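You operate a simulated robot arm through the tools that you are given. There is no shell and no other tool.

You run a simulated two-armed robot. Do the job below in one go: nothing can be reset, and whatever is moved stays where it is left.

Task
Open winder C's strip way for threading.
Fine: the winder is locked off. Wheel pressure down to nought and width dial to its widest mark, 60; free each one's lever first and throw it back to fast after.

Only the result counts: the job must be done as asked and must still hold three seconds after the hand-in. Knocking over, shifting, dropping, spilling or breaking anything else fails it.

Robot
Two 6-joint arms with fingered hands on one trunk that stands fixed in place. Base frame: the origin is at the foot of the trunk, x ahead of it, y to its left, z up. Lengths are in mm, angles in rad, forces in N, time in s.
The left shoulder is at [20, 157, 829], the right one opposite. With the tool pointing down near the work surface each hand reaches from about 100 to 740 mm from the base axis, measured 20 degrees to its own side. Payload 4.1 kg a hand.
The tool frame of a hand sits at the grasp point between the pads (the TCP): z along the fingers, y along the line on which they close. The tips reach 33 mm beyond it. The gripper opens to 112 mm; its body begins 39 mm behind the TCP. The gripper is a hand of 4 fingers: y runs from the thumb to the fingers, the wrist lies at [-16, -118, -200] in the tool frame, and closing takes about 1.5 s.
Orientation is that of the tool frame in the base frame, as a unit quaternion [w, x, y, z]. With the fingers straight down and the wrist toward the robot, the tool's x, y and z point along [0, 1, 0], [1, 0, 0] and [0, 0, -1] of the base frame.

Tools
- The arms move only by the tool send_rows. It takes "left_commands", "right_commands" or both (then of equal length, played together; a hand with none holds still); each is a list of rows, each a list of 7 numbers: the shift along the tool's x, y, z in mm, then the turn, a rotation vector about the tool's x, y, z in rad, then the gripper command, from -1 (shut) to 1 (fully open), values between in proportion. In form: [[dx, dy, dz, ax, ay, az, fingers], ...]. A call has 1 to 20 rows; each row shifts and turns the commanded pose from where the row before left it, along the tool's axes as they then stand. Each row takes 0.2 s and may step no farther than 50 mm and 0.15 rad from the row before; otherwise, or with a gripper value out of range, the whole call is refused. Where a pose cannot be reached the arm comes as near as it can. A force on the tool above 40 N (or 10 N above the force at the start of the call, whichever is more), or a blocked arm, ends the call early, and 0.2 s more pass. Each finger travels about 72 mm/s and halts on what it meets, pressing with about 23 N; the grip force reading is that of the motor and also rises with nothing between the fingers. The clock runs only during rows and for 0.2 s after the last one: add rows that do not move to give the fingers time. It gives the time, the measured TCP pose, the force on the tool (base axes), the opening and the grip force at its end, in the units of the frame above (readings bear some noise), with the torque about the TCP (base axes, N m) and any sound that the robot's microphone picked up.
- Cameras (640 x 400 px; columns grow to the right, rows downward): "scene" is now at [60.8, -24, 1496.9]; the picture's right is [-0.27, -0.96, 0.00], its down [-0.23, 0.06, -0.97] and it looks along [0.94, -0.26, -0.24] (base axes); focal length 336 px, centre (320, 200). "left" rides on the left gripper at [-66, -89, -130] in its tool frame; the picture's right is [-0.79, -0.29, 0.54], its down [0.55, -0.71, 0.44] and it looks along [0.26, 0.64, 0.72] (tool axes); focal length 247 px, centre (320, 200). "right" rides on the right gripper at [66, -89, -130] in its tool frame; the picture's right is [-0.79, 0.29, -0.54], its down [-0.55, -0.71, 0.44] and it looks along [-0.26, 0.64, 0.72] (tool axes); focal length 247 px, centre (320, 200). There is no depth. A picture from a camera that has moved, and an enlarged one, comes with that camera's place and axes in the base frame and with its lens.
- camera(camera): a new picture of that camera. The clock stands still meanwhile.
- preshape(shape, hand): the hand has 4 fingers and takes this shape, open, in about a second: jaw (thumb against the fingers, like two jaws); tri (thumb and two fingers); tip (a fingertip pinch); poke (one finger out to press); point (the index stretched); flat (the hand flat); cup (the hand cupped); fist (a fist). The gripper value then closes the fingers along that shape, each until it touches; the sizes above hold for jaw. It gives what a move gives, with no picture.
- turn_head(pan, tilt): turns the head with the scene camera to pan (to the left, within 1.501 rad either way) and tilt (down, from -0.506 to 1.204), counted from straight ahead of the robot. It gives what a move gives.
- inspect(camera, box): a new picture of the part [left, top, right, bottom] of that camera's present view, enlarged. The clock stands still meanwhile.
- hand_in(): hands the job in; it is judged then, once.

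Nothing tells you positions but the pictures and the camera data. Unless the task says otherwise, let go and move clear before handing in.

The tools are called after ">>>" as name(argument=value, ...) on one line, values as JSON. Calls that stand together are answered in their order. send_rows: Moves the arms, as the interface text tells. Its arguments: {"type":"object","properties":{"left_commands":{"type":"array"},"right_commands":{"type":"array"}},"required":[]} The other tools are called the same way: preshape (shape, hand) gives the hand a shape; turn_head (pan, tilt) turns the head that bears the scene camera; camera (camera) takes a picture; inspect (camera, box) takes an enlarged picture of a part of a camera's view; hand_in () hands the job in.

At the start:

```text
t: 0.0
left_eef_pos: [314.2, 62.7, 1381.3]
left_tool_rot: [0.0, 0.767, 0.642, 0.0]
left_force: [-0.5, -1.0, 0.3]
left_moment: [0.02, 0.02, 0.03]
left_width: 111.5
left_finger_force: 0.0
left_shape: jaw
right_eef_pos: [333.6, -205.0, 1380.9]
right_tool_rot: [0.0, 0.767, 0.642, 0.001]
right_force: [-1.2, 0.2, 0.4]
right_moment: [0.0, 0.02, -0.01]
right_width: 111.5
right_finger_force: 0.0
right_shape: jaw
head pan, tilt (commanded): [-0.269, 0.244]
```

scene: 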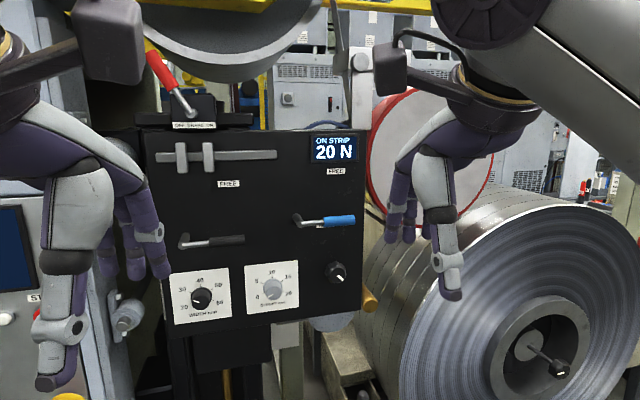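
right: 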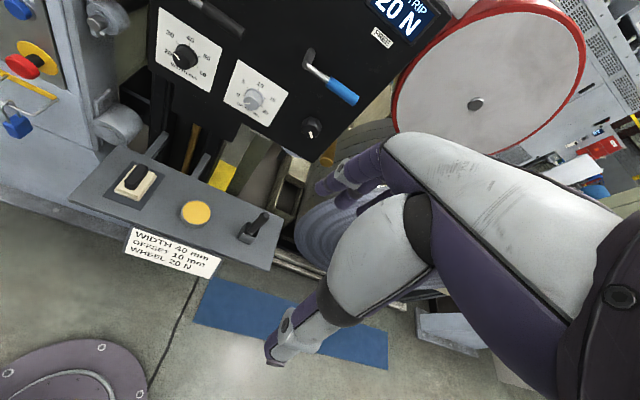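
left: 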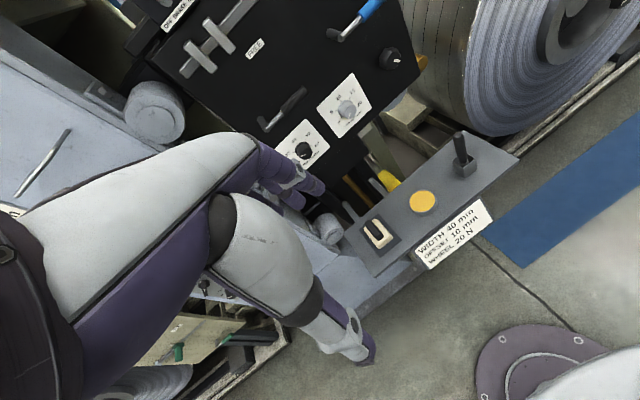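

The panel of the winder is ahead of me with a width dial, an offset dial, two levers (a black one and a blue one), a small black knob at the lower right and a display reading "ON STRIP 20 N". I'll look closer at each part before moving anything.

>>> inspect(camera="scene", box=[130, 120, 380, 340])

>>> inspect(camera="scene", box=[160, 220, 310, 330])

>>> inspect(camera="scene", box=[270, 120, 380, 300])

>>> inspect(camera="right", box=[60, 120, 300, 290])

```text
1.82 times, centred on (255, 230) of scene
camera zoom: at [60.8, -24.0, 1496.9], right [-0.27, -0.96, 0.0], down [-0.23, 0.06, -0.97], along [0.94, -0.26, -0.24], focal length 610 px, centre (438, 146)
```

zoom: 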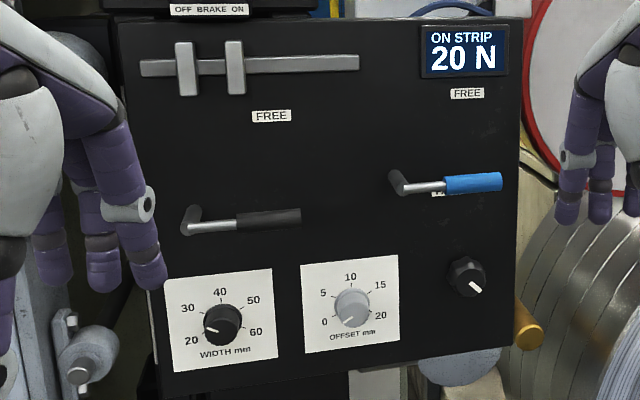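

```text
3.64 times, centred on (235, 275) of scene
camera zoom: at [60.8, -24.0, 1496.9], right [-0.27, -0.96, 0.0], down [-0.23, 0.06, -0.97], along [0.94, -0.26, -0.24], focal length 1221 px, centre (629, -73)
```

zoom: 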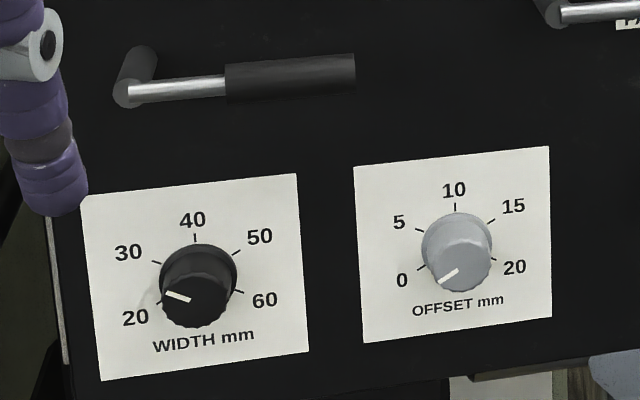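

```text
2.22 times, centred on (325, 210) of scene
camera zoom: at [60.8, -24.0, 1496.9], right [-0.27, -0.96, 0.0], down [-0.23, 0.06, -0.97], along [0.94, -0.26, -0.24], focal length 746 px, centre (309, 178)
```

zoom: 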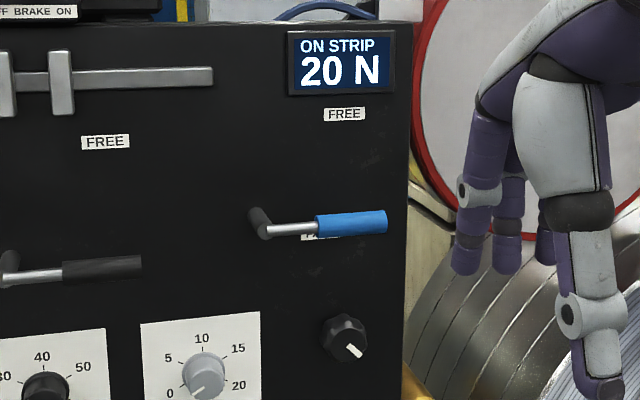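

```text
2.35 times, centred on (180, 205) of right
camera zoom: at [260.2, -125.3, 1509.7], right [0.14, -0.83, 0.54], down [-0.8, -0.42, -0.44], along [0.59, -0.37, -0.72], focal length 581 px, centre (649, 188)
```

zoom: 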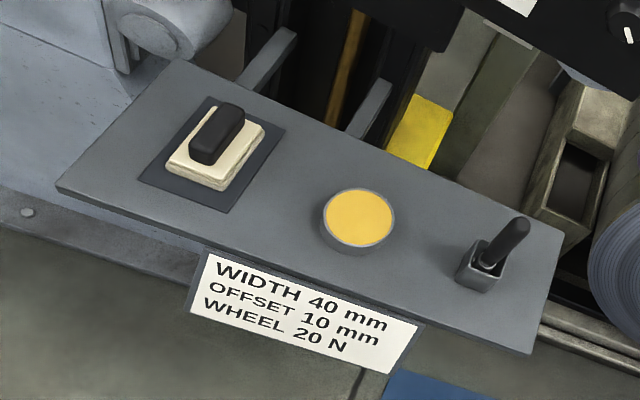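

The winder panel stands roughly in the plane x≈785 mm. The width dial is near (787, 49, 1103) and the unmarked black knob near (782, −264, 1125), with a lever above each. I'll look around for labels such as "C" and for anything in the way before moving.

>>> turn_head(pan=0.5, tilt=0.3)

>>> camera(camera="scene")

>>> turn_head(pan=-0.1, tilt=0.0)

>>> camera(camera="scene")

>>> turn_head(pan=-0.9, tilt=0.3)

>>> camera(camera="scene")

>>> turn_head(pan=-0.1, tilt=0.7)

>>> camera(camera="scene")

```text
t: 1.1
left_eef_pos: [315.9, 63.3, 1380.0]
left_tool_rot: [0.0, 0.767, 0.641, 0.0]
left_force: [0.6, 0.3, 0.1]
left_moment: [0.0, -0.01, -0.02]
left_width: 111.7
left_finger_force: 0.2
left_shape: jaw
right_eef_pos: [334.3, -206.5, 1380.8]
right_tool_rot: [0.0, 0.767, 0.642, -0.001]
right_force: [0.1, -0.7, -0.7]
right_moment: [0.03, 0.01, -0.02]
right_width: 111.6
right_finger_force: 0.0
right_shape: jaw
head pan, tilt (commanded): [0.499, 0.3]
```

```text
taken
camera scene: at [52.8, 45.5, 1491.7], right [0.48, -0.88, 0.0], down [-0.26, -0.14, -0.96], along [0.84, 0.46, -0.3], focal length 336 px, centre (320, 200)
```

scene: 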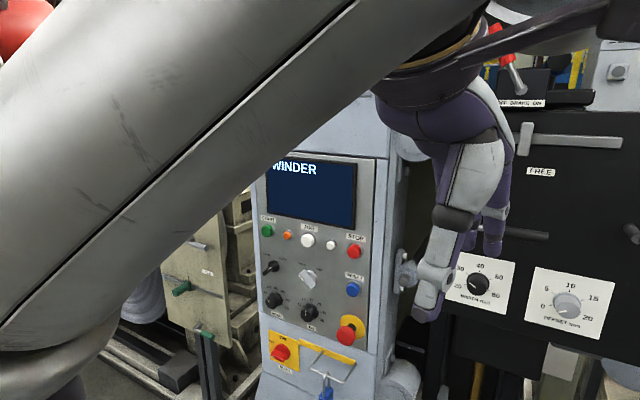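

```text
t: 2.1
left_eef_pos: [314.7, 63.6, 1379.7]
left_tool_rot: [-0.001, 0.767, 0.642, 0.0]
left_force: [-0.2, 0.6, -0.4]
left_moment: [0.01, -0.03, 0.04]
left_width: 111.5
left_finger_force: 0.0
left_shape: jaw
right_eef_pos: [334.9, -205.1, 1380.8]
right_tool_rot: [0.0, 0.767, 0.642, 0.0]
right_force: [-0.8, 0.0, -0.2]
right_moment: [0.0, 0.02, -0.04]
right_width: 111.4
right_finger_force: 0.0
right_shape: jaw
head pan, tilt (commanded): [-0.099, 0.0]
```

```text
taken
camera scene: at [60.4, -8.0, 1519.4], right [-0.1, -1.0, 0.0], down [0.0, 0.0, -1.0], along [1.0, -0.1, 0.0], focal length 336 px, centre (320, 200)
```

scene: 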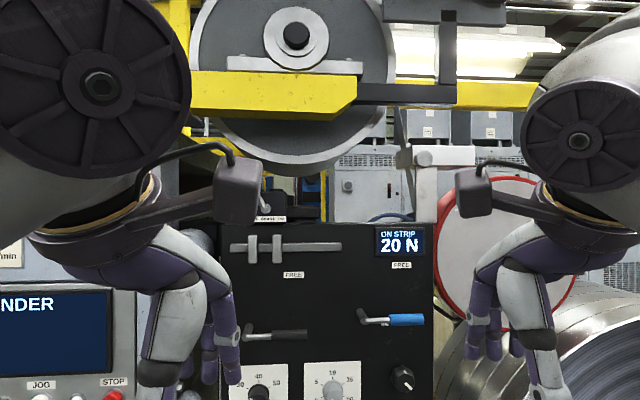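

```text
t: 3.2
left_eef_pos: [314.1, 62.8, 1379.7]
left_tool_rot: [0.0, 0.767, 0.641, 0.0]
left_force: [0.1, 0.0, 0.4]
left_moment: [-0.01, 0.0, 0.0]
left_width: 111.3
left_finger_force: 0.0
left_shape: jaw
right_eef_pos: [334.5, -204.9, 1379.5]
right_tool_rot: [0.0, 0.767, 0.641, 0.0]
right_force: [0.0, -0.6, -0.5]
right_moment: [-0.01, -0.01, -0.02]
right_width: 111.6
right_finger_force: 0.1
right_shape: jaw
head pan, tilt (commanded): [-0.901, 0.3]
```

```text
taken
camera scene: at [28.9, -72.2, 1491.7], right [-0.78, -0.62, 0.0], down [-0.18, 0.23, -0.96], along [0.59, -0.75, -0.3], focal length 336 px, centre (320, 200)
```

scene: 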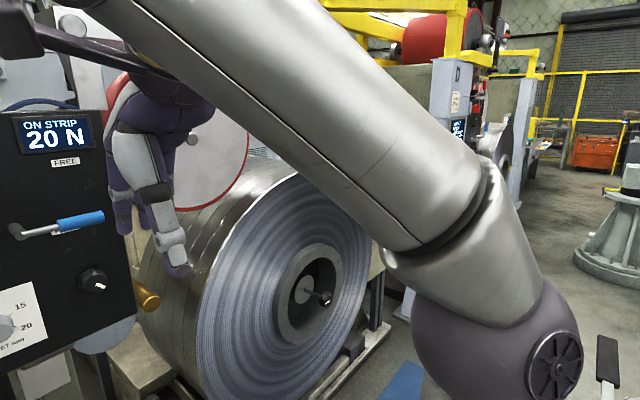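

```text
t: 4.4
left_eef_pos: [314.7, 62.7, 1380.7]
left_tool_rot: [0.0, 0.767, 0.642, 0.001]
left_force: [-0.4, -0.1, 0.0]
left_moment: [0.01, -0.02, -0.01]
left_width: 111.4
left_finger_force: 0.1
left_shape: jaw
right_eef_pos: [335.5, -205.5, 1379.6]
right_tool_rot: [0.001, 0.767, 0.641, 0.0]
right_force: [-0.3, 0.3, 0.5]
right_moment: [-0.02, -0.04, 0.01]
right_width: 111.5
right_finger_force: 0.2
right_shape: jaw
head pan, tilt (commanded): [-0.099, 0.7]
```

```text
taken
camera scene: at [55.3, -7.6, 1455.6], right [-0.1, -0.99, 0.0], down [-0.64, 0.06, -0.77], along [0.76, -0.08, -0.64], focal length 336 px, centre (320, 200)
```

scene: 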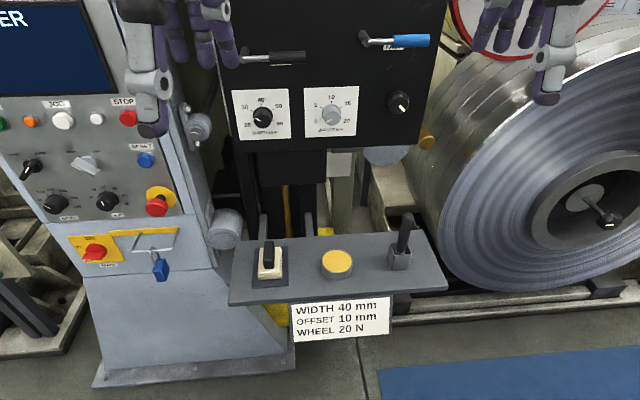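

This is the only winder within reach. Its isolator is padlocked, and the strip guides are the two blades on the rail. I'll zoom in on the levers and dials from this higher angle, then set the head to a useful view.

>>> inspect(camera="scene", box=[220, 0, 440, 150])

>>> inspect(camera="scene", box=[340, 10, 450, 80])

>>> turn_head(pan=-0.1, tilt=0.35)

>>> camera(camera="scene")

>>> inspect(camera="scene", box=[200, 80, 460, 260])

>>> inspect(camera="scene", box=[220, 170, 330, 260])

```text
2.67 times, centred on (330, 75) of scene
camera zoom: at [55.3, -7.6, 1455.6], right [-0.1, -0.99, 0.0], down [-0.64, 0.06, -0.77], along [0.76, -0.08, -0.64], focal length 895 px, centre (293, 533)
```

zoom: 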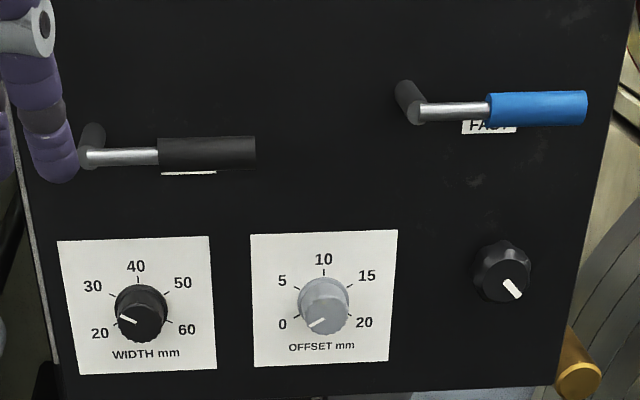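

```text
5.71 times, centred on (395, 45) of scene
camera zoom: at [55.3, -7.6, 1455.6], right [-0.1, -0.99, 0.0], down [-0.64, 0.06, -0.77], along [0.76, -0.08, -0.64], focal length 1918 px, centre (-109, 1086)
```

zoom: 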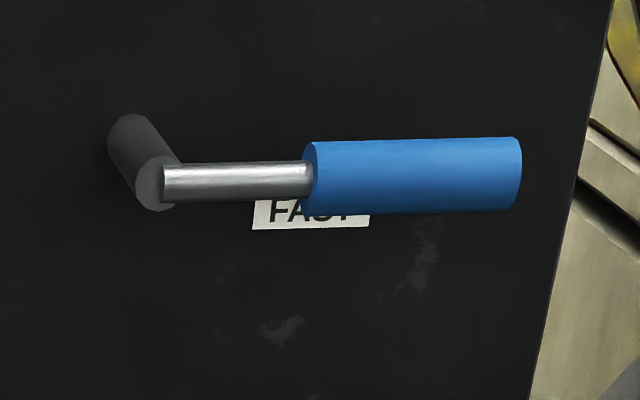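

```text
t: 5.2
left_eef_pos: [314.6, 62.9, 1380.1]
left_tool_rot: [0.0, 0.767, 0.642, 0.0]
left_force: [0.8, 0.7, -0.5]
left_moment: [-0.01, -0.01, 0.01]
left_width: 111.6
left_finger_force: 0.0
left_shape: jaw
right_eef_pos: [334.4, -205.8, 1380.5]
right_tool_rot: [0.0, 0.767, 0.642, 0.0]
right_force: [0.6, -0.3, -0.2]
right_moment: [0.01, -0.03, -0.01]
right_width: 111.9
right_finger_force: 0.1
right_shape: jaw
head pan, tilt (commanded): [-0.099, 0.351]
```

```text
taken
camera scene: at [63.4, -8.3, 1486.9], right [-0.1, -1.0, 0.0], down [-0.34, 0.03, -0.94], along [0.93, -0.09, -0.34], focal length 336 px, centre (320, 200)
```

scene: 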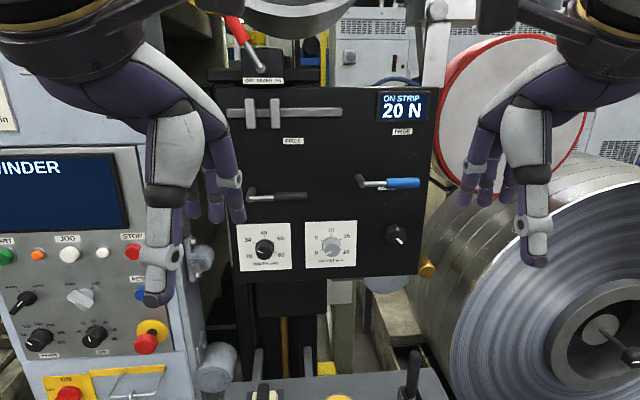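

```text
2.22 times, centred on (330, 170) of scene
camera zoom: at [63.4, -8.3, 1486.9], right [-0.1, -1.0, 0.0], down [-0.34, 0.03, -0.94], along [0.93, -0.09, -0.34], focal length 746 px, centre (298, 267)
```

zoom: 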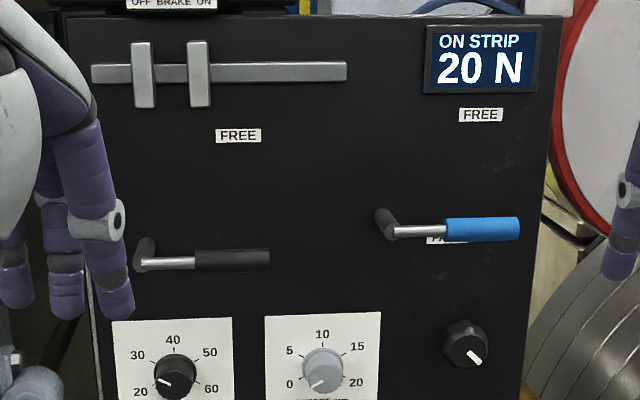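

```text
4.44 times, centred on (275, 215) of scene
camera zoom: at [63.4, -8.3, 1486.9], right [-0.1, -1.0, 0.0], down [-0.34, 0.03, -0.94], along [0.93, -0.09, -0.34], focal length 1492 px, centre (520, 133)
```

zoom: 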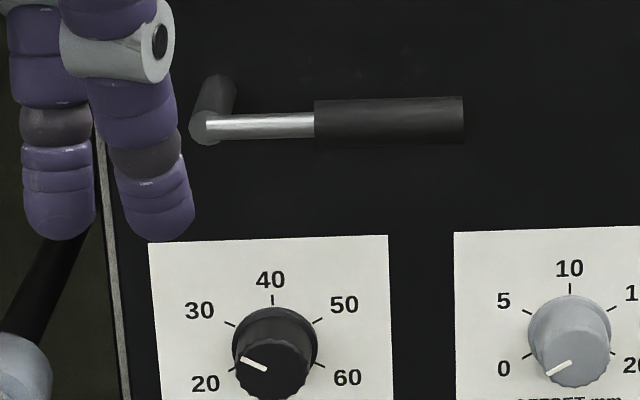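

The width pointer sits between 20 and 30, and both levers lie horizontal over their FAST labels with FREE higher up. I take the blue lever's pivot to be at about (740, −169, 1273) with its grip running to y≈−293. The black lever's pivot is about (742, 78, 1246) with its grip running to y≈−46. I'll swing the right hand to point forward toward the panel.

>>> send_rows(right_commands=[[0, 0, 0, 0, 0, -0.0895, 1], [0, 0, 0, 0, 0, -0.0895, 1], [0, 20, 8, -0.1428, 0, 0, 1], [0, 18.66, 10.76, -0.1428, 0, 0, 1], [0, 16.94, 13.31, -0.1428, 0, 0, 1], [0, 14.87, 15.58, -0.1428, 0, 0, 1], [0, 12.5, 17.54, -0.1428, 0, 0, 1], [0, 9.87, 19.14, -0.1428, 0, 0, 1], [0, 7.05, 20.35, -0.1428, 0, 0, 1], [0, 4.08, 21.15, -0.1428, 0, 0, 1], [0, 1.03, 21.52, -0.1428, 0, 0, 1], [0, -2.04, 21.44, -0.1428, 0, 0, 1], [0, -5.07, 20.93, -0.1428, 0, 0, 1], [0, 0, 0, 0, 0, 0, 1]])

>>> camera(camera="right")

>>> camera(camera="scene")

```text
t: 8.2
left_eef_pos: [314.1, 62.8, 1380.9]
left_tool_rot: [0.0, 0.767, 0.642, 0.001]
left_force: [-0.4, 0.4, -0.3]
left_moment: [0.01, 0.01, -0.01]
left_width: 111.6
left_finger_force: 0.1
left_shape: jaw
right_eef_pos: [495.1, -66.0, 1372.9]
right_tool_rot: [0.494, 0.522, 0.493, 0.49]
right_force: [0.1, -0.4, 0.3]
right_moment: [0.03, 0.01, -0.01]
right_width: 111.9
right_finger_force: 0.0
right_shape: jaw
right hand out of reach, approached as far as the arm can: row 10, 11, 12, 13
head pan, tilt (commanded): [-0.099, 0.351]
```

```text
taken
camera right: at [366.8, 5.5, 1288.4], right [-0.56, -0.78, 0.28], down [0.4, -0.55, -0.74], along [0.73, -0.3, 0.61], focal length 247 px, centre (320, 200)
```

right: 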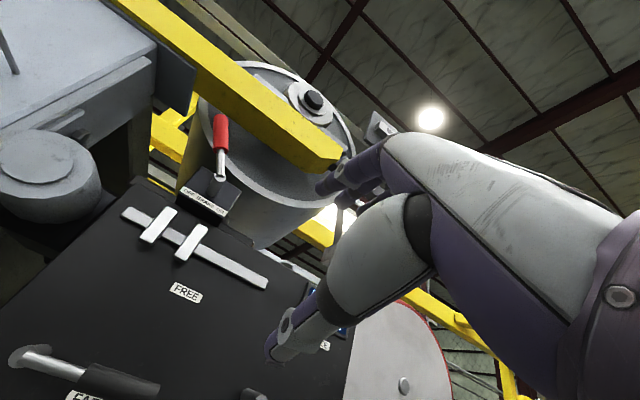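

```text
taken
camera scene: at [63.3, -8.4, 1487.0], right [-0.1, -1.0, 0.0], down [-0.34, 0.03, -0.94], along [0.93, -0.09, -0.34], focal length 336 px, centre (320, 200)
```

scene: 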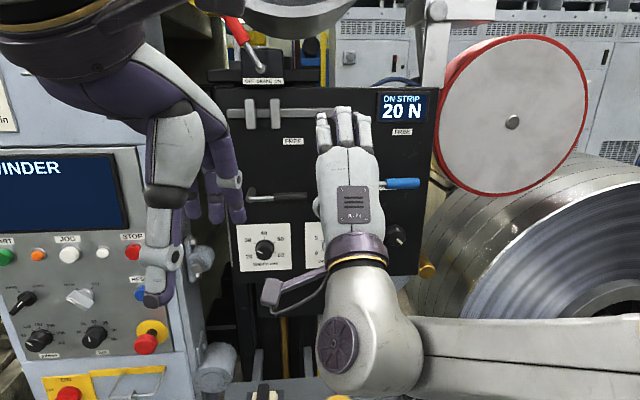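

The right hand now points at the panel but stopped short, at (495, −66, 1373), because the intermediate poses were out of reach. I'll send a still row to see where the commanded pose stands, then work it forward and to the right.

>>> send_rows(right_commands=[[0, 0, 0, 0, 0, 0, 1], [0, 0, 0, 0, 0, 0, 1]])

```text
t: 8.8
left_eef_pos: [316.3, 63.3, 1379.1]
left_tool_rot: [0.001, 0.767, 0.642, -0.001]
left_force: [1.0, -0.8, 0.4]
left_moment: [-0.02, -0.02, -0.01]
left_width: 111.7
left_finger_force: 0.1
left_shape: jaw
right_eef_pos: [494.5, -65.6, 1372.8]
right_tool_rot: [0.495, 0.522, 0.493, 0.489]
right_force: [0.1, -0.5, -0.2]
right_moment: [0.0, -0.03, 0.05]
right_width: 111.9
right_finger_force: 0.0
right_shape: jaw
head pan, tilt (commanded): [-0.099, 0.351]
```

>>> send_rows(right_commands=[[-10, -10, 25, 0, 0, 0, 1], [-10, -10, 25, 0, 0, 0, 1], [-20, -10, 20, 0, 0, 0, 1], [-20, -10, 20, 0, 0, 0, 1], [-20, -10, 10, 0, 0, 0, 1], [-20, -10, 10, 0, 0, 0, 1]])

>>> camera(camera="scene")

```text
t: 10.2
left_eef_pos: [313.5, 62.4, 1380.3]
left_tool_rot: [0.0, 0.767, 0.641, 0.0]
left_force: [0.0, -0.8, 0.5]
left_moment: [0.01, 0.03, 0.03]
left_width: 111.7
left_finger_force: 0.1
left_shape: jaw
right_eef_pos: [542.9, -57.0, 1360.2]
right_tool_rot: [0.492, 0.533, 0.489, 0.484]
right_force: [0.1, 0.0, 0.0]
right_moment: [0.02, 0.01, -0.01]
right_width: 112.0
right_finger_force: 0.0
right_shape: jaw
right hand out of reach, approached as far as the arm can: row 1, 2, 3, 4, 5, 6
head pan, tilt (commanded): [-0.099, 0.351]
```

```text
taken
camera scene: at [63.5, -8.3, 1487.0], right [-0.1, -1.0, 0.0], down [-0.34, 0.03, -0.94], along [0.93, -0.09, -0.34], focal length 336 px, centre (320, 200)
```

scene: 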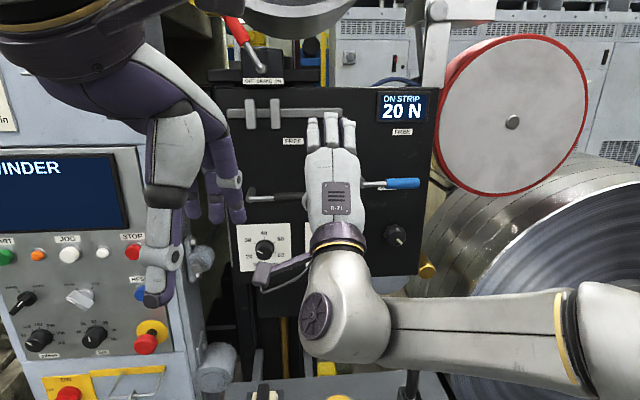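

The wrist seems to run into a limit when the hand points straight ahead so far inboard. I'll look at how the right arm is folded before choosing a better hand attitude.

>>> turn_head(pan=-0.9, tilt=0.6)

>>> camera(camera="scene")

>>> turn_head(pan=-0.5, tilt=1.1)

>>> camera(camera="scene")

>>> camera(camera="left")

```text
t: 11.3
left_eef_pos: [315.3, 63.2, 1380.4]
left_tool_rot: [0.0, 0.767, 0.641, 0.0]
left_force: [1.0, 0.4, -0.1]
left_moment: [0.0, 0.0, 0.01]
left_width: 111.6
left_finger_force: 0.1
left_shape: jaw
right_eef_pos: [543.6, -56.4, 1361.1]
right_tool_rot: [0.492, 0.535, 0.489, 0.483]
right_force: [-0.4, 0.6, 0.8]
right_moment: [-0.01, 0.05, -0.01]
right_width: 111.5
right_finger_force: 0.1
right_shape: jaw
head pan, tilt (commanded): [-0.901, 0.6]
```

```text
taken
camera scene: at [25.8, -68.3, 1464.3], right [-0.78, -0.62, 0.0], down [-0.35, 0.44, -0.83], along [0.51, -0.65, -0.56], focal length 336 px, centre (320, 200)
```

scene: 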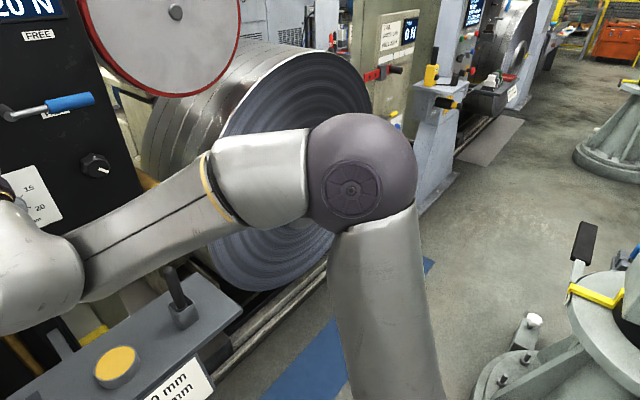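

```text
t: 12.3
left_eef_pos: [315.5, 63.4, 1380.4]
left_tool_rot: [0.0, 0.767, 0.642, 0.0]
left_force: [-0.3, -0.9, 0.0]
left_moment: [-0.03, 0.0, -0.01]
left_width: 111.6
left_finger_force: 0.1
left_shape: jaw
right_eef_pos: [543.4, -57.5, 1360.5]
right_tool_rot: [0.492, 0.534, 0.489, 0.483]
right_force: [-0.4, 0.5, -0.6]
right_moment: [0.01, -0.02, -0.01]
right_width: 111.7
right_finger_force: 0.0
right_shape: jaw
head pan, tilt (commanded): [-0.499, 1.1]
```

```text
taken
camera scene: at [26.3, -29.4, 1425.7], right [-0.48, -0.88, 0.0], down [-0.78, 0.43, -0.45], along [0.4, -0.22, -0.89], focal length 336 px, centre (320, 200)
```

scene: 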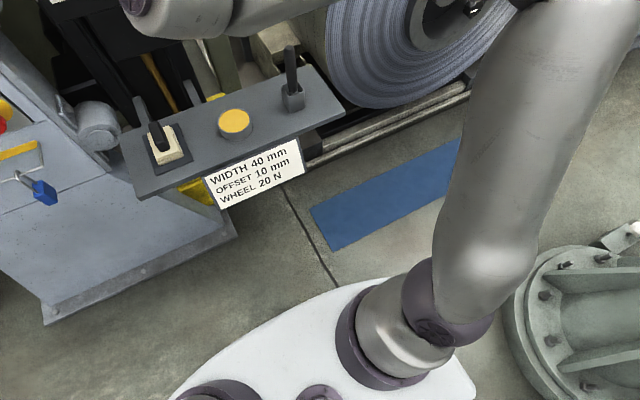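

```text
taken
camera left: at [214.6, 13.1, 1509.8], right [-0.42, -0.73, -0.54], down [-0.6, 0.67, -0.44], along [0.68, 0.14, -0.72], focal length 247 px, centre (320, 200)
```

left: 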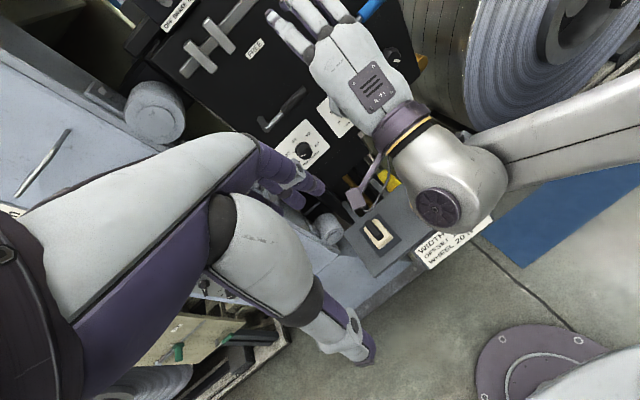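

The arm looks like a six-joint type whose wrist bend had rolled round to a limit. I'll back out and tip the hand down again. Then I'll carry it forward while it points down, and pitch it up only once the forearm lines up with the panel.

>>> send_rows(right_commands=[[0, 0, -25, 0, 0, 0, 1], [0, 0, -25, 0, 0, 0, 1], [-35, -10, 0, 0.1428, 0, 0, 1], [-35, -9.9, 1.4, 0.1428, 0, 0, 1], [-35, -9.6, 2.8, 0.1428, 0, 0, 1], [-35, -9.1, 4.15, 0.1428, 0, 0, 1], [-8, -8.4, 5.4, 0.1428, 0, 0, 1], [-8, -7.56, 6.55, 0.1428, 0, 0, 1], [-8, -6.55, 7.56, 0.1428, 0, 0, 1], [-8, -5.4, 8.4, 0.1428, 0, 0, 1], [-8, -4.15, 9.1, 0.1428, 0, 0, 1], [0, 0, 0, 0, 0, 0, 1]])

>>> turn_head(pan=-0.3, tilt=0.4)

>>> camera(camera="scene")

```text
t: 14.9
left_eef_pos: [314.2, 62.6, 1379.7]
left_tool_rot: [0.0, 0.767, 0.642, 0.0]
left_force: [0.6, 0.3, 0.5]
left_moment: [-0.01, -0.02, 0.01]
left_width: 111.6
left_finger_force: 0.1
left_shape: jaw
right_eef_pos: [483.4, -231.2, 1269.1]
right_tool_rot: [0.083, 0.714, 0.689, 0.095]
right_force: [-0.7, -0.4, 0.0]
right_moment: [0.01, -0.01, 0.0]
right_width: 111.6
right_finger_force: 0.0
right_shape: jaw
head pan, tilt (commanded): [-0.499, 1.1]
```

```text
t: 15.9
left_eef_pos: [313.9, 61.9, 1379.7]
left_tool_rot: [0.0, 0.768, 0.641, 0.001]
left_force: [-0.4, -0.9, -0.3]
left_moment: [0.03, 0.0, -0.02]
left_width: 111.5
left_finger_force: 0.1
left_shape: jaw
right_eef_pos: [482.6, -230.3, 1268.2]
right_tool_rot: [0.083, 0.715, 0.688, 0.095]
right_force: [-0.1, -0.3, -0.6]
right_moment: [-0.01, 0.02, 0.04]
right_width: 111.7
right_finger_force: 0.0
right_shape: jaw
head pan, tilt (commanded): [-0.3, 0.4]
```

```text
taken
camera scene: at [59.3, -26.5, 1482.4], right [-0.3, -0.96, 0.0], down [-0.37, 0.12, -0.92], along [0.88, -0.27, -0.39], focal length 336 px, centre (320, 200)
```

scene: 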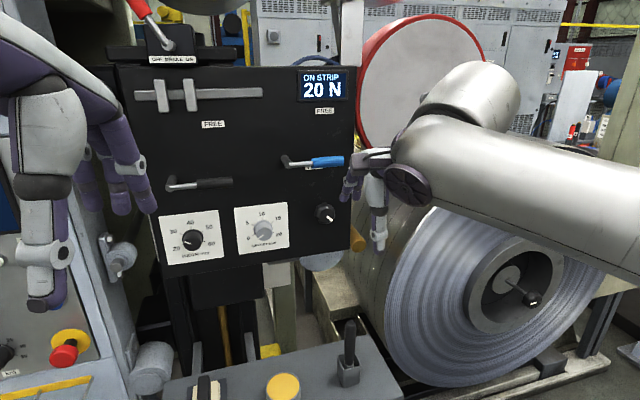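

The right hand is back to pointing down at about (483, −231, 1269). I'll yaw it into line with the arm, then pitch it up while moving forward so the wrist bends straight through.

>>> send_rows(right_commands=[[0, 0, 0, 0, 0.028, -0.096, 1], [0, 0, 0, 0, 0.028, -0.096, 1], [-5.6, 16.57, 2.48, -0.1428, 0, 0, 1], [-5.6, 16.06, 4.8, -0.1428, 0, 0, 1], [-5.6, 15.2, 7.05, -0.1428, 0, 0, 1], [-5.6, 14.06, 9.13, -0.1428, 0, 0, 1], [-5.6, 12.6, 11.04, -0.1428, 0, 0, 1], [-5.6, 10.9, 12.7, -0.1428, 0, 0, 1]])

>>> camera(camera="scene")

```text
t: 17.7
left_eef_pos: [314.4, 62.3, 1379.7]
left_tool_rot: [0.0, 0.768, 0.641, 0.0]
left_force: [-0.3, -0.8, -0.1]
left_moment: [0.05, -0.02, 0.0]
left_width: 111.7
left_finger_force: 0.0
left_shape: jaw
right_eef_pos: [556.8, -200.7, 1341.8]
right_tool_rot: [0.29, 0.603, 0.661, 0.341]
right_force: [-0.3, 0.1, 0.1]
right_moment: [0.02, -0.01, 0.01]
right_width: 111.7
right_finger_force: 0.0
right_shape: jaw
right hand out of reach, approached as far as the arm can: row 5, 6, 7, 8
head pan, tilt (commanded): [-0.3, 0.4]
```

```text
taken
camera scene: at [59.0, -26.9, 1482.5], right [-0.3, -0.96, 0.0], down [-0.37, 0.12, -0.92], along [0.88, -0.27, -0.39], focal length 336 px, centre (320, 200)
```

scene: 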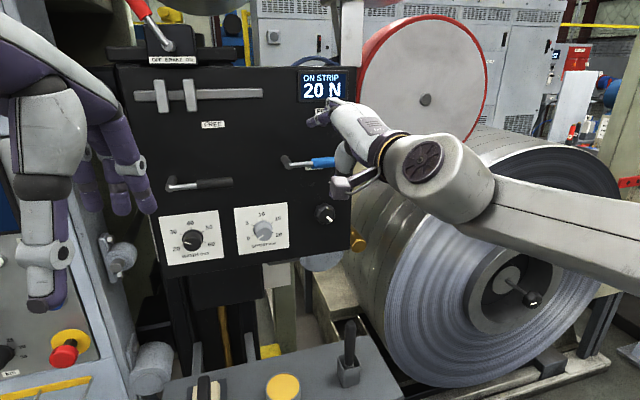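

The arm is near a straight wrist and the solver has drifted again. I'll look at the arm itself to work out how its links lie.

>>> turn_head(pan=-1.0, tilt=0.5)

>>> camera(camera="scene")

>>> turn_head(pan=-0.7, tilt=1.1)

>>> camera(camera="scene")

>>> camera(camera="left")

>>> camera(camera="right")

```text
t: 18.8
left_eef_pos: [313.4, 61.3, 1379.9]
left_tool_rot: [0.0, 0.767, 0.642, 0.0]
left_force: [-0.4, -0.6, 0.1]
left_moment: [0.02, 0.0, 0.01]
left_width: 111.7
left_finger_force: 0.1
left_shape: jaw
right_eef_pos: [556.0, -199.9, 1343.1]
right_tool_rot: [0.289, 0.604, 0.66, 0.34]
right_force: [-0.9, -0.3, 0.0]
right_moment: [0.02, 0.02, -0.01]
right_width: 112.0
right_finger_force: 0.1
right_shape: jaw
head pan, tilt (commanded): [-1.0, 0.499]
```

```text
taken
camera scene: at [20.0, -75.6, 1473.3], right [-0.84, -0.54, 0.0], down [-0.26, 0.4, -0.88], along [0.47, -0.74, -0.48], focal length 336 px, centre (320, 200)
```

scene: 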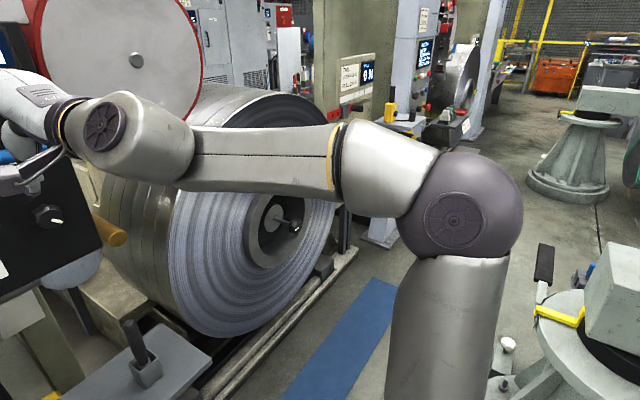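

```text
t: 19.8
left_eef_pos: [314.7, 62.8, 1380.6]
left_tool_rot: [0.0, 0.767, 0.641, 0.0]
left_force: [-0.7, 0.4, -0.1]
left_moment: [0.01, -0.02, 0.01]
left_width: 111.6
left_finger_force: 0.0
left_shape: jaw
right_eef_pos: [556.0, -200.3, 1344.0]
right_tool_rot: [0.289, 0.602, 0.661, 0.342]
right_force: [-0.4, -0.4, -0.4]
right_moment: [-0.01, 0.02, -0.01]
right_width: 111.6
right_finger_force: 0.0
right_shape: jaw
head pan, tilt (commanded): [-0.7, 1.1]
```

```text
taken
camera scene: at [19.1, -39.8, 1425.7], right [-0.64, -0.76, 0.0], down [-0.68, 0.57, -0.45], along [0.35, -0.29, -0.89], focal length 336 px, centre (320, 200)
```

scene: 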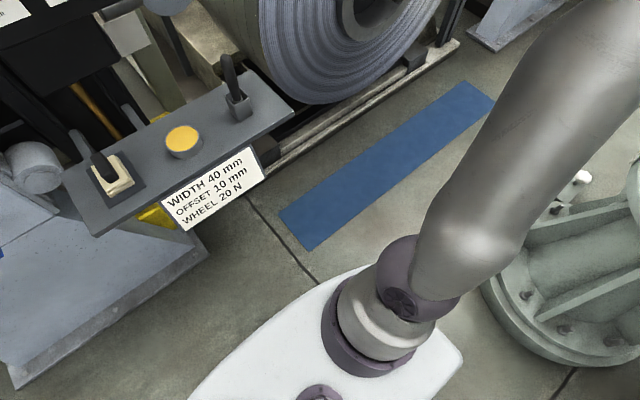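

```text
taken
camera left: at [214.6, 13.1, 1509.8], right [-0.42, -0.73, -0.54], down [-0.6, 0.67, -0.44], along [0.68, 0.14, -0.72], focal length 247 px, centre (320, 200)
```

left: 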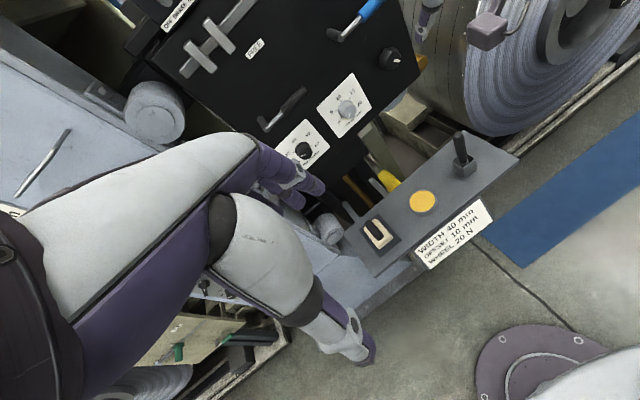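

```text
taken
camera right: at [395.2, -152.0, 1351.7], right [-0.17, -0.83, 0.53], down [-0.02, -0.53, -0.85], along [0.98, -0.16, 0.07], focal length 247 px, centre (320, 200)
```

right: 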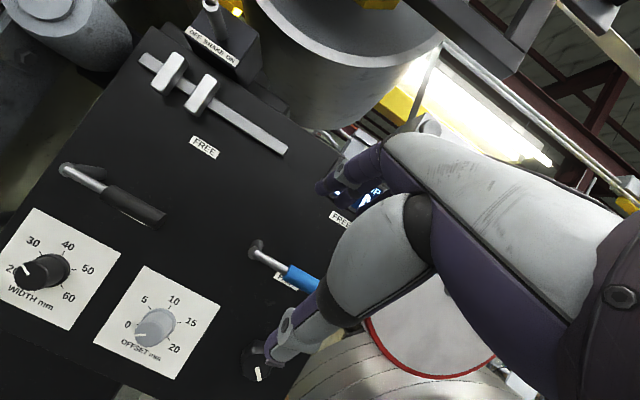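

The elbow sits high and the upper arm is nearly vertical. I'll tip the hand down a little, carry it farther forward, and check that it reaches there cleanly.

>>> send_rows(right_commands=[[-12, -15.9, 12.1, 0.1428, 0, 0, 1], [-12, -14, 14.3, 0.1428, 0, 0, 1], [-12, -11.8, 16.1, 0.1428, 0, 0, 1], [-12, -9.4, 17.6, 0.1428, 0, 0, 1], [-2, 14, 5.1, 0, 0, 0, 1], [-2, 14, 5.1, 0, 0, 0, 1], [-2, 14, 5.1, 0, 0, 0, 1], [0, 0, 0, 0, 0, 0, 1]])

>>> turn_head(pan=-0.9, tilt=0.4)

>>> camera(camera="scene")

```text
t: 21.6
left_eef_pos: [314.2, 62.5, 1379.3]
left_tool_rot: [0.0, 0.767, 0.641, 0.0]
left_force: [0.2, 0.4, 0.0]
left_moment: [-0.04, 0.01, -0.03]
left_width: 111.6
left_finger_force: 0.0
left_shape: jaw
right_eef_pos: [610.4, -244.5, 1265.1]
right_tool_rot: [0.112, 0.655, 0.733, 0.145]
right_force: [-0.1, 0.8, 0.3]
right_moment: [0.0, -0.01, 0.0]
right_width: 111.8
right_finger_force: 0.1
right_shape: jaw
head pan, tilt (commanded): [-0.7, 1.1]
```

```text
t: 22.7
left_eef_pos: [316.0, 63.5, 1380.5]
left_tool_rot: [0.001, 0.768, 0.641, 0.0]
left_force: [0.3, 0.3, -0.3]
left_moment: [0.0, -0.03, 0.02]
left_width: 111.6
left_finger_force: 0.1
left_shape: jaw
right_eef_pos: [609.4, -245.6, 1265.0]
right_tool_rot: [0.11, 0.655, 0.734, 0.145]
right_force: [0.0, -0.4, -0.7]
right_moment: [0.02, -0.01, 0.0]
right_width: 111.9
right_finger_force: 0.1
right_shape: jaw
head pan, tilt (commanded): [-0.901, 0.4]
```

```text
taken
camera scene: at [28.4, -71.7, 1482.4], right [-0.78, -0.62, 0.0], down [-0.24, 0.31, -0.92], along [0.57, -0.72, -0.39], focal length 336 px, centre (320, 200)
```

scene: 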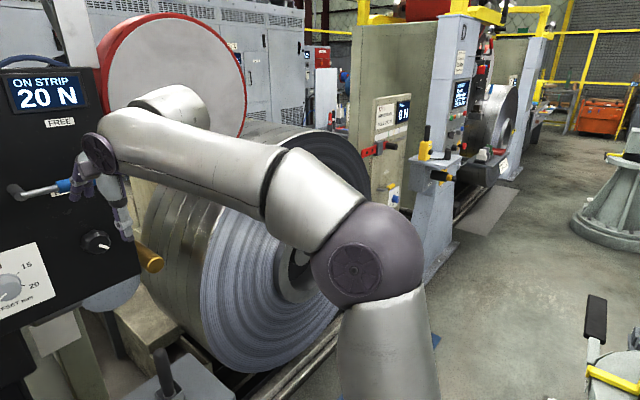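

Here the pose is reached cleanly at (610, −245, 1265), with the arm plane nearly in line with the hand. The next winder along is marked D, which fits this one being C. I'll trim the yaw and pitch the hand up in small steps.

>>> send_rows(right_commands=[[0, 0, 0, -0.003, -0.043, 0.112, 1], [0, 2, 0, -0.1434, 0, 0, 1], [0, 2, 0, -0.1434, 0, 0, 1], [0, 2, 1, -0.1434, 0, 0, 1], [0, 2, 2, -0.1434, 0, 0, 1], [0, 2, 2, -0.1434, 0, 0, 1], [0, 2, 2, -0.1434, 0, 0, 1]])

```text
t: 24.3
left_eef_pos: [315.1, 61.9, 1380.7]
left_tool_rot: [0.0, 0.767, 0.641, 0.0]
left_force: [-0.5, -0.2, -0.5]
left_moment: [-0.02, -0.03, -0.02]
left_width: 111.7
left_finger_force: 0.0
left_shape: jaw
right_eef_pos: [616.0, -152.5, 1336.1]
right_tool_rot: [0.398, 0.599, 0.565, 0.404]
right_force: [-0.7, -0.9, 0.5]
right_moment: [0.0, 0.0, 0.03]
right_width: 111.9
right_finger_force: 0.0
right_shape: jaw
right hand out of reach, approached as far as the arm can: row 5, 6, 7
head pan, tilt (commanded): [-0.901, 0.4]
```

It drifted left and up again at the last rows. I'll look at the wrist from here to see which way its middle joint is bent.

>>> turn_head(pan=-0.5, tilt=0.45)

>>> camera(camera="scene")

>>> camera(camera="left")

```text
t: 25.1
left_eef_pos: [314.3, 64.0, 1380.5]
left_tool_rot: [0.0, 0.767, 0.642, 0.0]
left_force: [0.9, 0.6, -0.9]
left_moment: [-0.03, 0.01, 0.04]
left_width: 111.5
left_finger_force: 0.0
left_shape: jaw
right_eef_pos: [615.4, -151.7, 1336.7]
right_tool_rot: [0.396, 0.6, 0.566, 0.403]
right_force: [-0.7, 0.5, 0.7]
right_moment: [0.01, 0.02, 0.01]
right_width: 111.7
right_finger_force: 0.0
right_shape: jaw
head pan, tilt (commanded): [-0.499, 0.45]
```

```text
taken
camera scene: at [51.5, -43.2, 1477.8], right [-0.48, -0.88, 0.0], down [-0.38, 0.21, -0.9], along [0.79, -0.43, -0.44], focal length 336 px, centre (320, 200)
```

scene: 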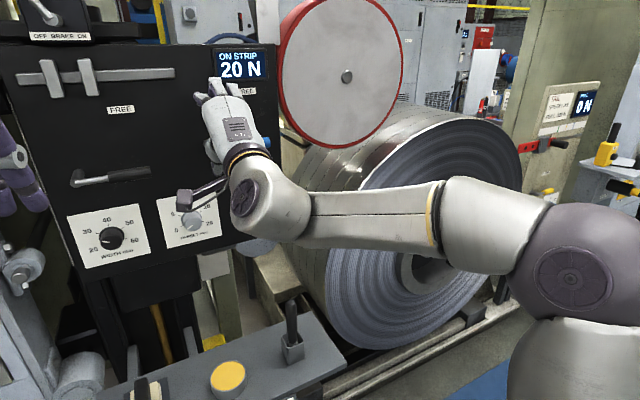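

```text
taken
camera left: at [214.6, 13.1, 1509.8], right [-0.42, -0.73, -0.54], down [-0.6, 0.67, -0.44], along [0.68, 0.14, -0.72], focal length 247 px, centre (320, 200)
```

left: 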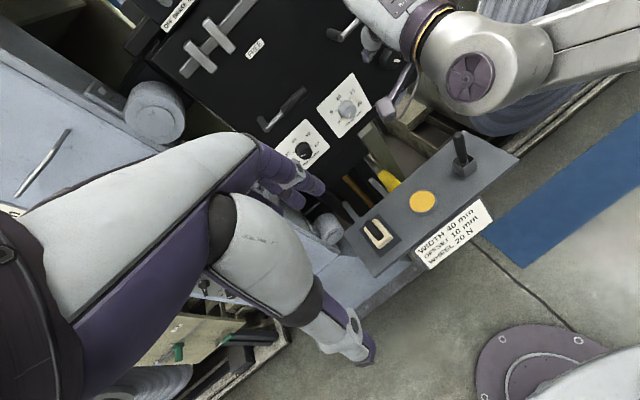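

The lower forearm has rolled round instead of the middle wrist joint bending straight through. I'll unroll by going back to the reachable downward pose. Then I'll line the hand up more exactly with the forearm and step across in one larger move.

>>> send_rows(right_commands=[[-16.5, -11.2, 4.3, 0.1434, 0, 0, 1], [-16.5, -10.5, 5.9, 0.1434, 0, 0, 1], [-16.5, -9.5, 7.4, 0.1434, 0, 0, 1], [-16.5, -8.4, 8.6, 0.1434, 0, 0, 1], [-16.5, -7.1, 9.7, 0.1434, 0, 0, 1], [-16.5, -5.5, 10.6, 0.1434, 0, 0, 1], [0, 0, 0, 0, 0, 0, 1]])

>>> camera(camera="scene")

```text
t: 26.7
left_eef_pos: [314.8, 62.9, 1379.2]
left_tool_rot: [0.0, 0.767, 0.641, 0.0]
left_force: [0.4, 1.4, -0.8]
left_moment: [-0.02, 0.0, -0.01]
left_width: 111.9
left_finger_force: 0.1
left_shape: jaw
right_eef_pos: [618.2, -249.1, 1262.8]
right_tool_rot: [0.12, 0.697, 0.693, 0.139]
right_force: [0.0, -0.5, 0.2]
right_moment: [-0.02, 0.0, 0.0]
right_width: 111.8
right_finger_force: 0.0
right_shape: jaw
head pan, tilt (commanded): [-0.499, 0.45]
```

```text
taken
camera scene: at [51.4, -43.1, 1477.8], right [-0.48, -0.88, 0.0], down [-0.38, 0.21, -0.9], along [0.79, -0.43, -0.44], focal length 336 px, centre (320, 200)
```

scene: 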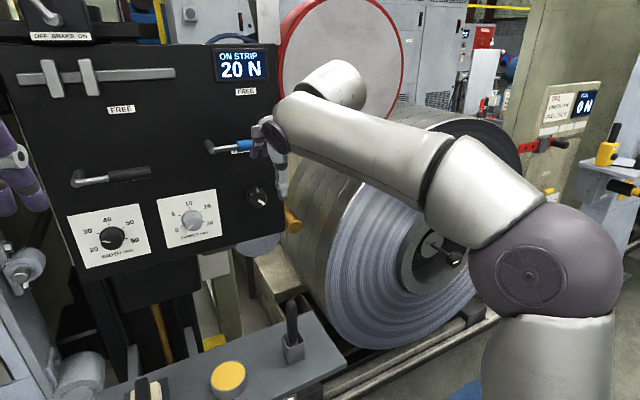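

The wrist looks offset: the hand-side link sits beside the forearm, not in line with it. I'll take another view of this pose to measure the forearm line properly.

>>> turn_head(pan=-1.2, tilt=0.3)

>>> camera(camera="scene")

>>> turn_head(pan=-0.3, tilt=0.45)

>>> camera(camera="scene")

>>> camera(camera="left")

```text
t: 27.8
left_eef_pos: [313.7, 62.0, 1378.6]
left_tool_rot: [0.0, 0.768, 0.641, 0.0]
left_force: [0.0, -0.6, 0.2]
left_moment: [0.04, -0.02, 0.04]
left_width: 111.6
left_finger_force: 0.0
left_shape: jaw
right_eef_pos: [617.9, -251.4, 1263.8]
right_tool_rot: [0.118, 0.697, 0.693, 0.139]
right_force: [0.1, 0.2, 0.3]
right_moment: [0.02, 0.01, 0.0]
right_width: 111.8
right_finger_force: 0.0
right_shape: jaw
head pan, tilt (commanded): [-1.201, 0.3]
```

```text
taken
camera scene: at [4.6, -86.1, 1491.7], right [-0.93, -0.36, 0.0], down [-0.11, 0.28, -0.96], along [0.35, -0.89, -0.3], focal length 336 px, centre (320, 200)
```

scene: 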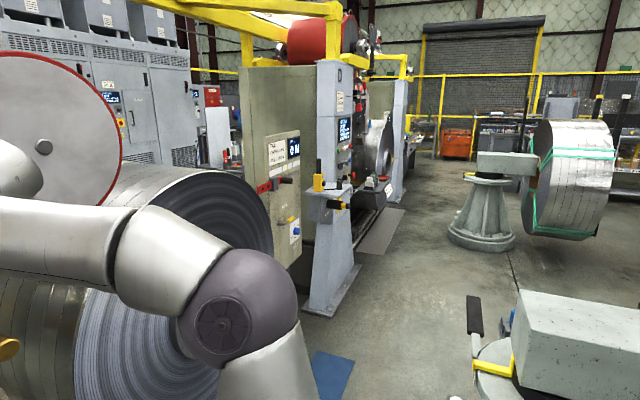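

```text
t: 29.0
left_eef_pos: [314.8, 61.2, 1378.7]
left_tool_rot: [0.0, 0.767, 0.641, 0.0]
left_force: [-0.4, 0.7, 0.0]
left_moment: [0.03, 0.0, -0.01]
left_width: 111.6
left_finger_force: 0.1
left_shape: jaw
right_eef_pos: [617.6, -249.5, 1262.7]
right_tool_rot: [0.12, 0.697, 0.694, 0.139]
right_force: [0.4, 0.3, -0.2]
right_moment: [-0.01, 0.03, 0.02]
right_width: 112.0
right_finger_force: 0.0
right_shape: jaw
head pan, tilt (commanded): [-0.3, 0.45]
```

```text
taken
camera scene: at [58.6, -26.3, 1477.8], right [-0.3, -0.95, 0.0], down [-0.42, 0.13, -0.9], along [0.86, -0.27, -0.44], focal length 336 px, centre (320, 200)
```

scene: 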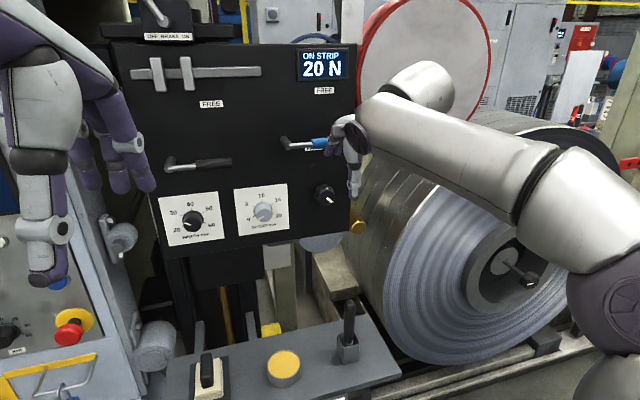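

```text
taken
camera left: at [214.6, 13.1, 1509.8], right [-0.42, -0.73, -0.54], down [-0.6, 0.67, -0.44], along [0.68, 0.14, -0.72], focal length 247 px, centre (320, 200)
```

left: 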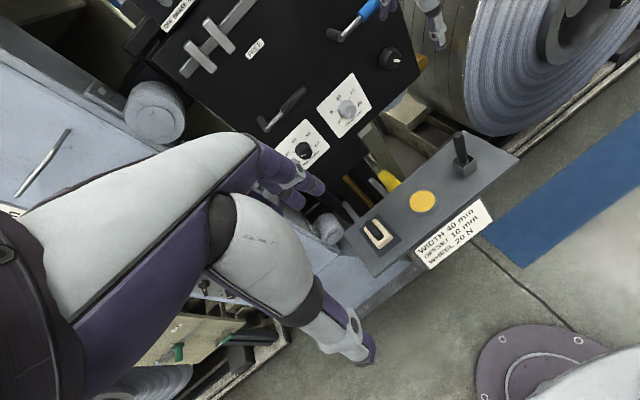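

My new measurement puts the forearm's heading at about 23° left, because the wrist link is offset. That is why the hand kept passing beside it. I'll yaw the hand left by about 18° to line up, then pitch up, watching for reach warnings.

>>> send_rows(right_commands=[[15.2, -6.5, 3.9, 0, 0.037, -0.0965, 1], [15.6, -5, 4.5, 0, 0.037, -0.0965, 1], [15.8, -3.5, 5.1, 0, 0.037, -0.0965, 1], [0, 18.7, 3.6, -0.1434, 0, 0, 1], [0, 15.7, 2.0, -0.1434, 0, 0, 1], [0, 12.8, 0.3, -0.1434, 0, 0, 1]])

>>> camera(camera="scene")

```text
t: 30.4
left_eef_pos: [314.7, 62.8, 1379.9]
left_tool_rot: [-0.001, 0.767, 0.641, 0.0]
left_force: [-1.0, -0.4, 0.6]
left_moment: [-0.01, 0.04, 0.0]
left_width: 111.7
left_finger_force: 0.1
left_shape: jaw
right_eef_pos: [636.6, -188.3, 1259.2]
right_tool_rot: [0.197, 0.548, 0.756, 0.299]
right_force: [-0.1, 0.1, -0.7]
right_moment: [0.0, 0.02, -0.04]
right_width: 112.0
right_finger_force: 0.1
right_shape: jaw
right hand out of reach, approached as far as the arm can: row 6
head pan, tilt (commanded): [-0.3, 0.45]
```

```text
taken
camera scene: at [58.7, -26.4, 1477.8], right [-0.3, -0.96, 0.0], down [-0.42, 0.13, -0.9], along [0.86, -0.27, -0.44], focal length 336 px, centre (320, 200)
```

scene: 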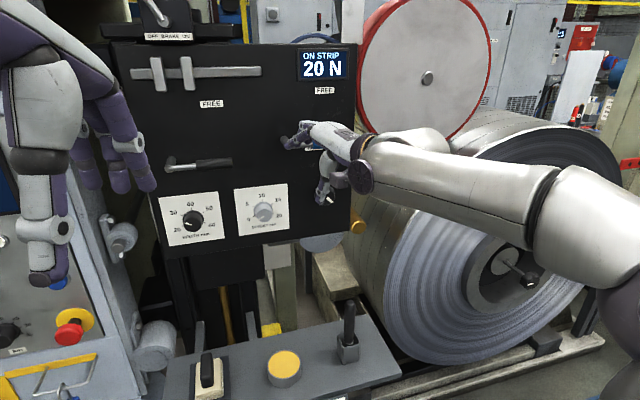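

The middle wrist joint seems to stop near straight, so the hand must go round it on the left side. I'll tip back down, yaw further left, then pitch up again.

>>> send_rows(right_commands=[[0, -29.7, 14.7, 0.1434, 0, 0, 1], [0, -29.7, 14.7, 0.1434, 0, 0, 1], [21.2, -2.7, -1.3, 0, 0.0475, -0.0992, 1], [21.2, -2.7, -1.3, 0, 0.0475, -0.0992, 1], [21.2, -2.7, -1.3, 0, 0.0475, -0.0992, 1], [21.2, -2.7, -1.3, 0, 0.0475, -0.0992, 1], [0, 20.8, -5.3, -0.1434, 0, 0, 1], [0, 19, -6.3, -0.1434, 0, 0, 1], [0, 17.4, -7.8, -0.1434, 0, 0, 1], [0, 15.7, -9.3, -0.1434, 0, 0, 1]])

>>> camera(camera="scene")

```text
t: 32.6
left_eef_pos: [315.3, 62.3, 1379.8]
left_tool_rot: [0.0, 0.767, 0.641, 0.0]
left_force: [-0.1, -0.3, 0.4]
left_moment: [-0.02, -0.03, 0.04]
left_width: 111.9
left_finger_force: 0.0
left_shape: jaw
right_eef_pos: [587.2, -103.0, 1266.5]
right_tool_rot: [0.182, 0.346, 0.798, 0.458]
right_force: [-0.7, 0.6, 1.0]
right_moment: [-0.03, -0.01, 0.01]
right_width: 112.0
right_finger_force: 0.0
right_shape: jaw
head pan, tilt (commanded): [-0.3, 0.45]
```

```text
taken
camera scene: at [58.5, -26.2, 1477.8], right [-0.3, -0.96, 0.0], down [-0.42, 0.13, -0.9], along [0.86, -0.27, -0.44], focal length 336 px, centre (320, 200)
```

scene: 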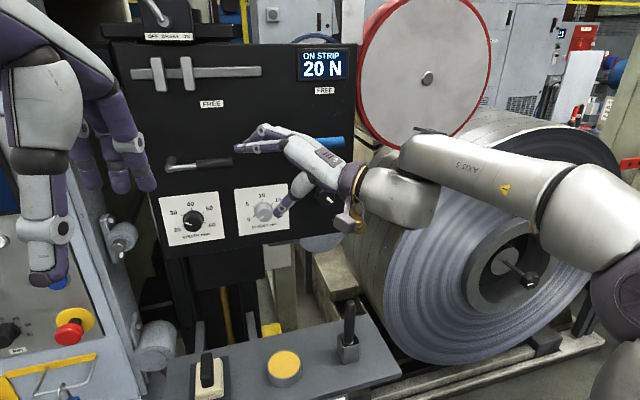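

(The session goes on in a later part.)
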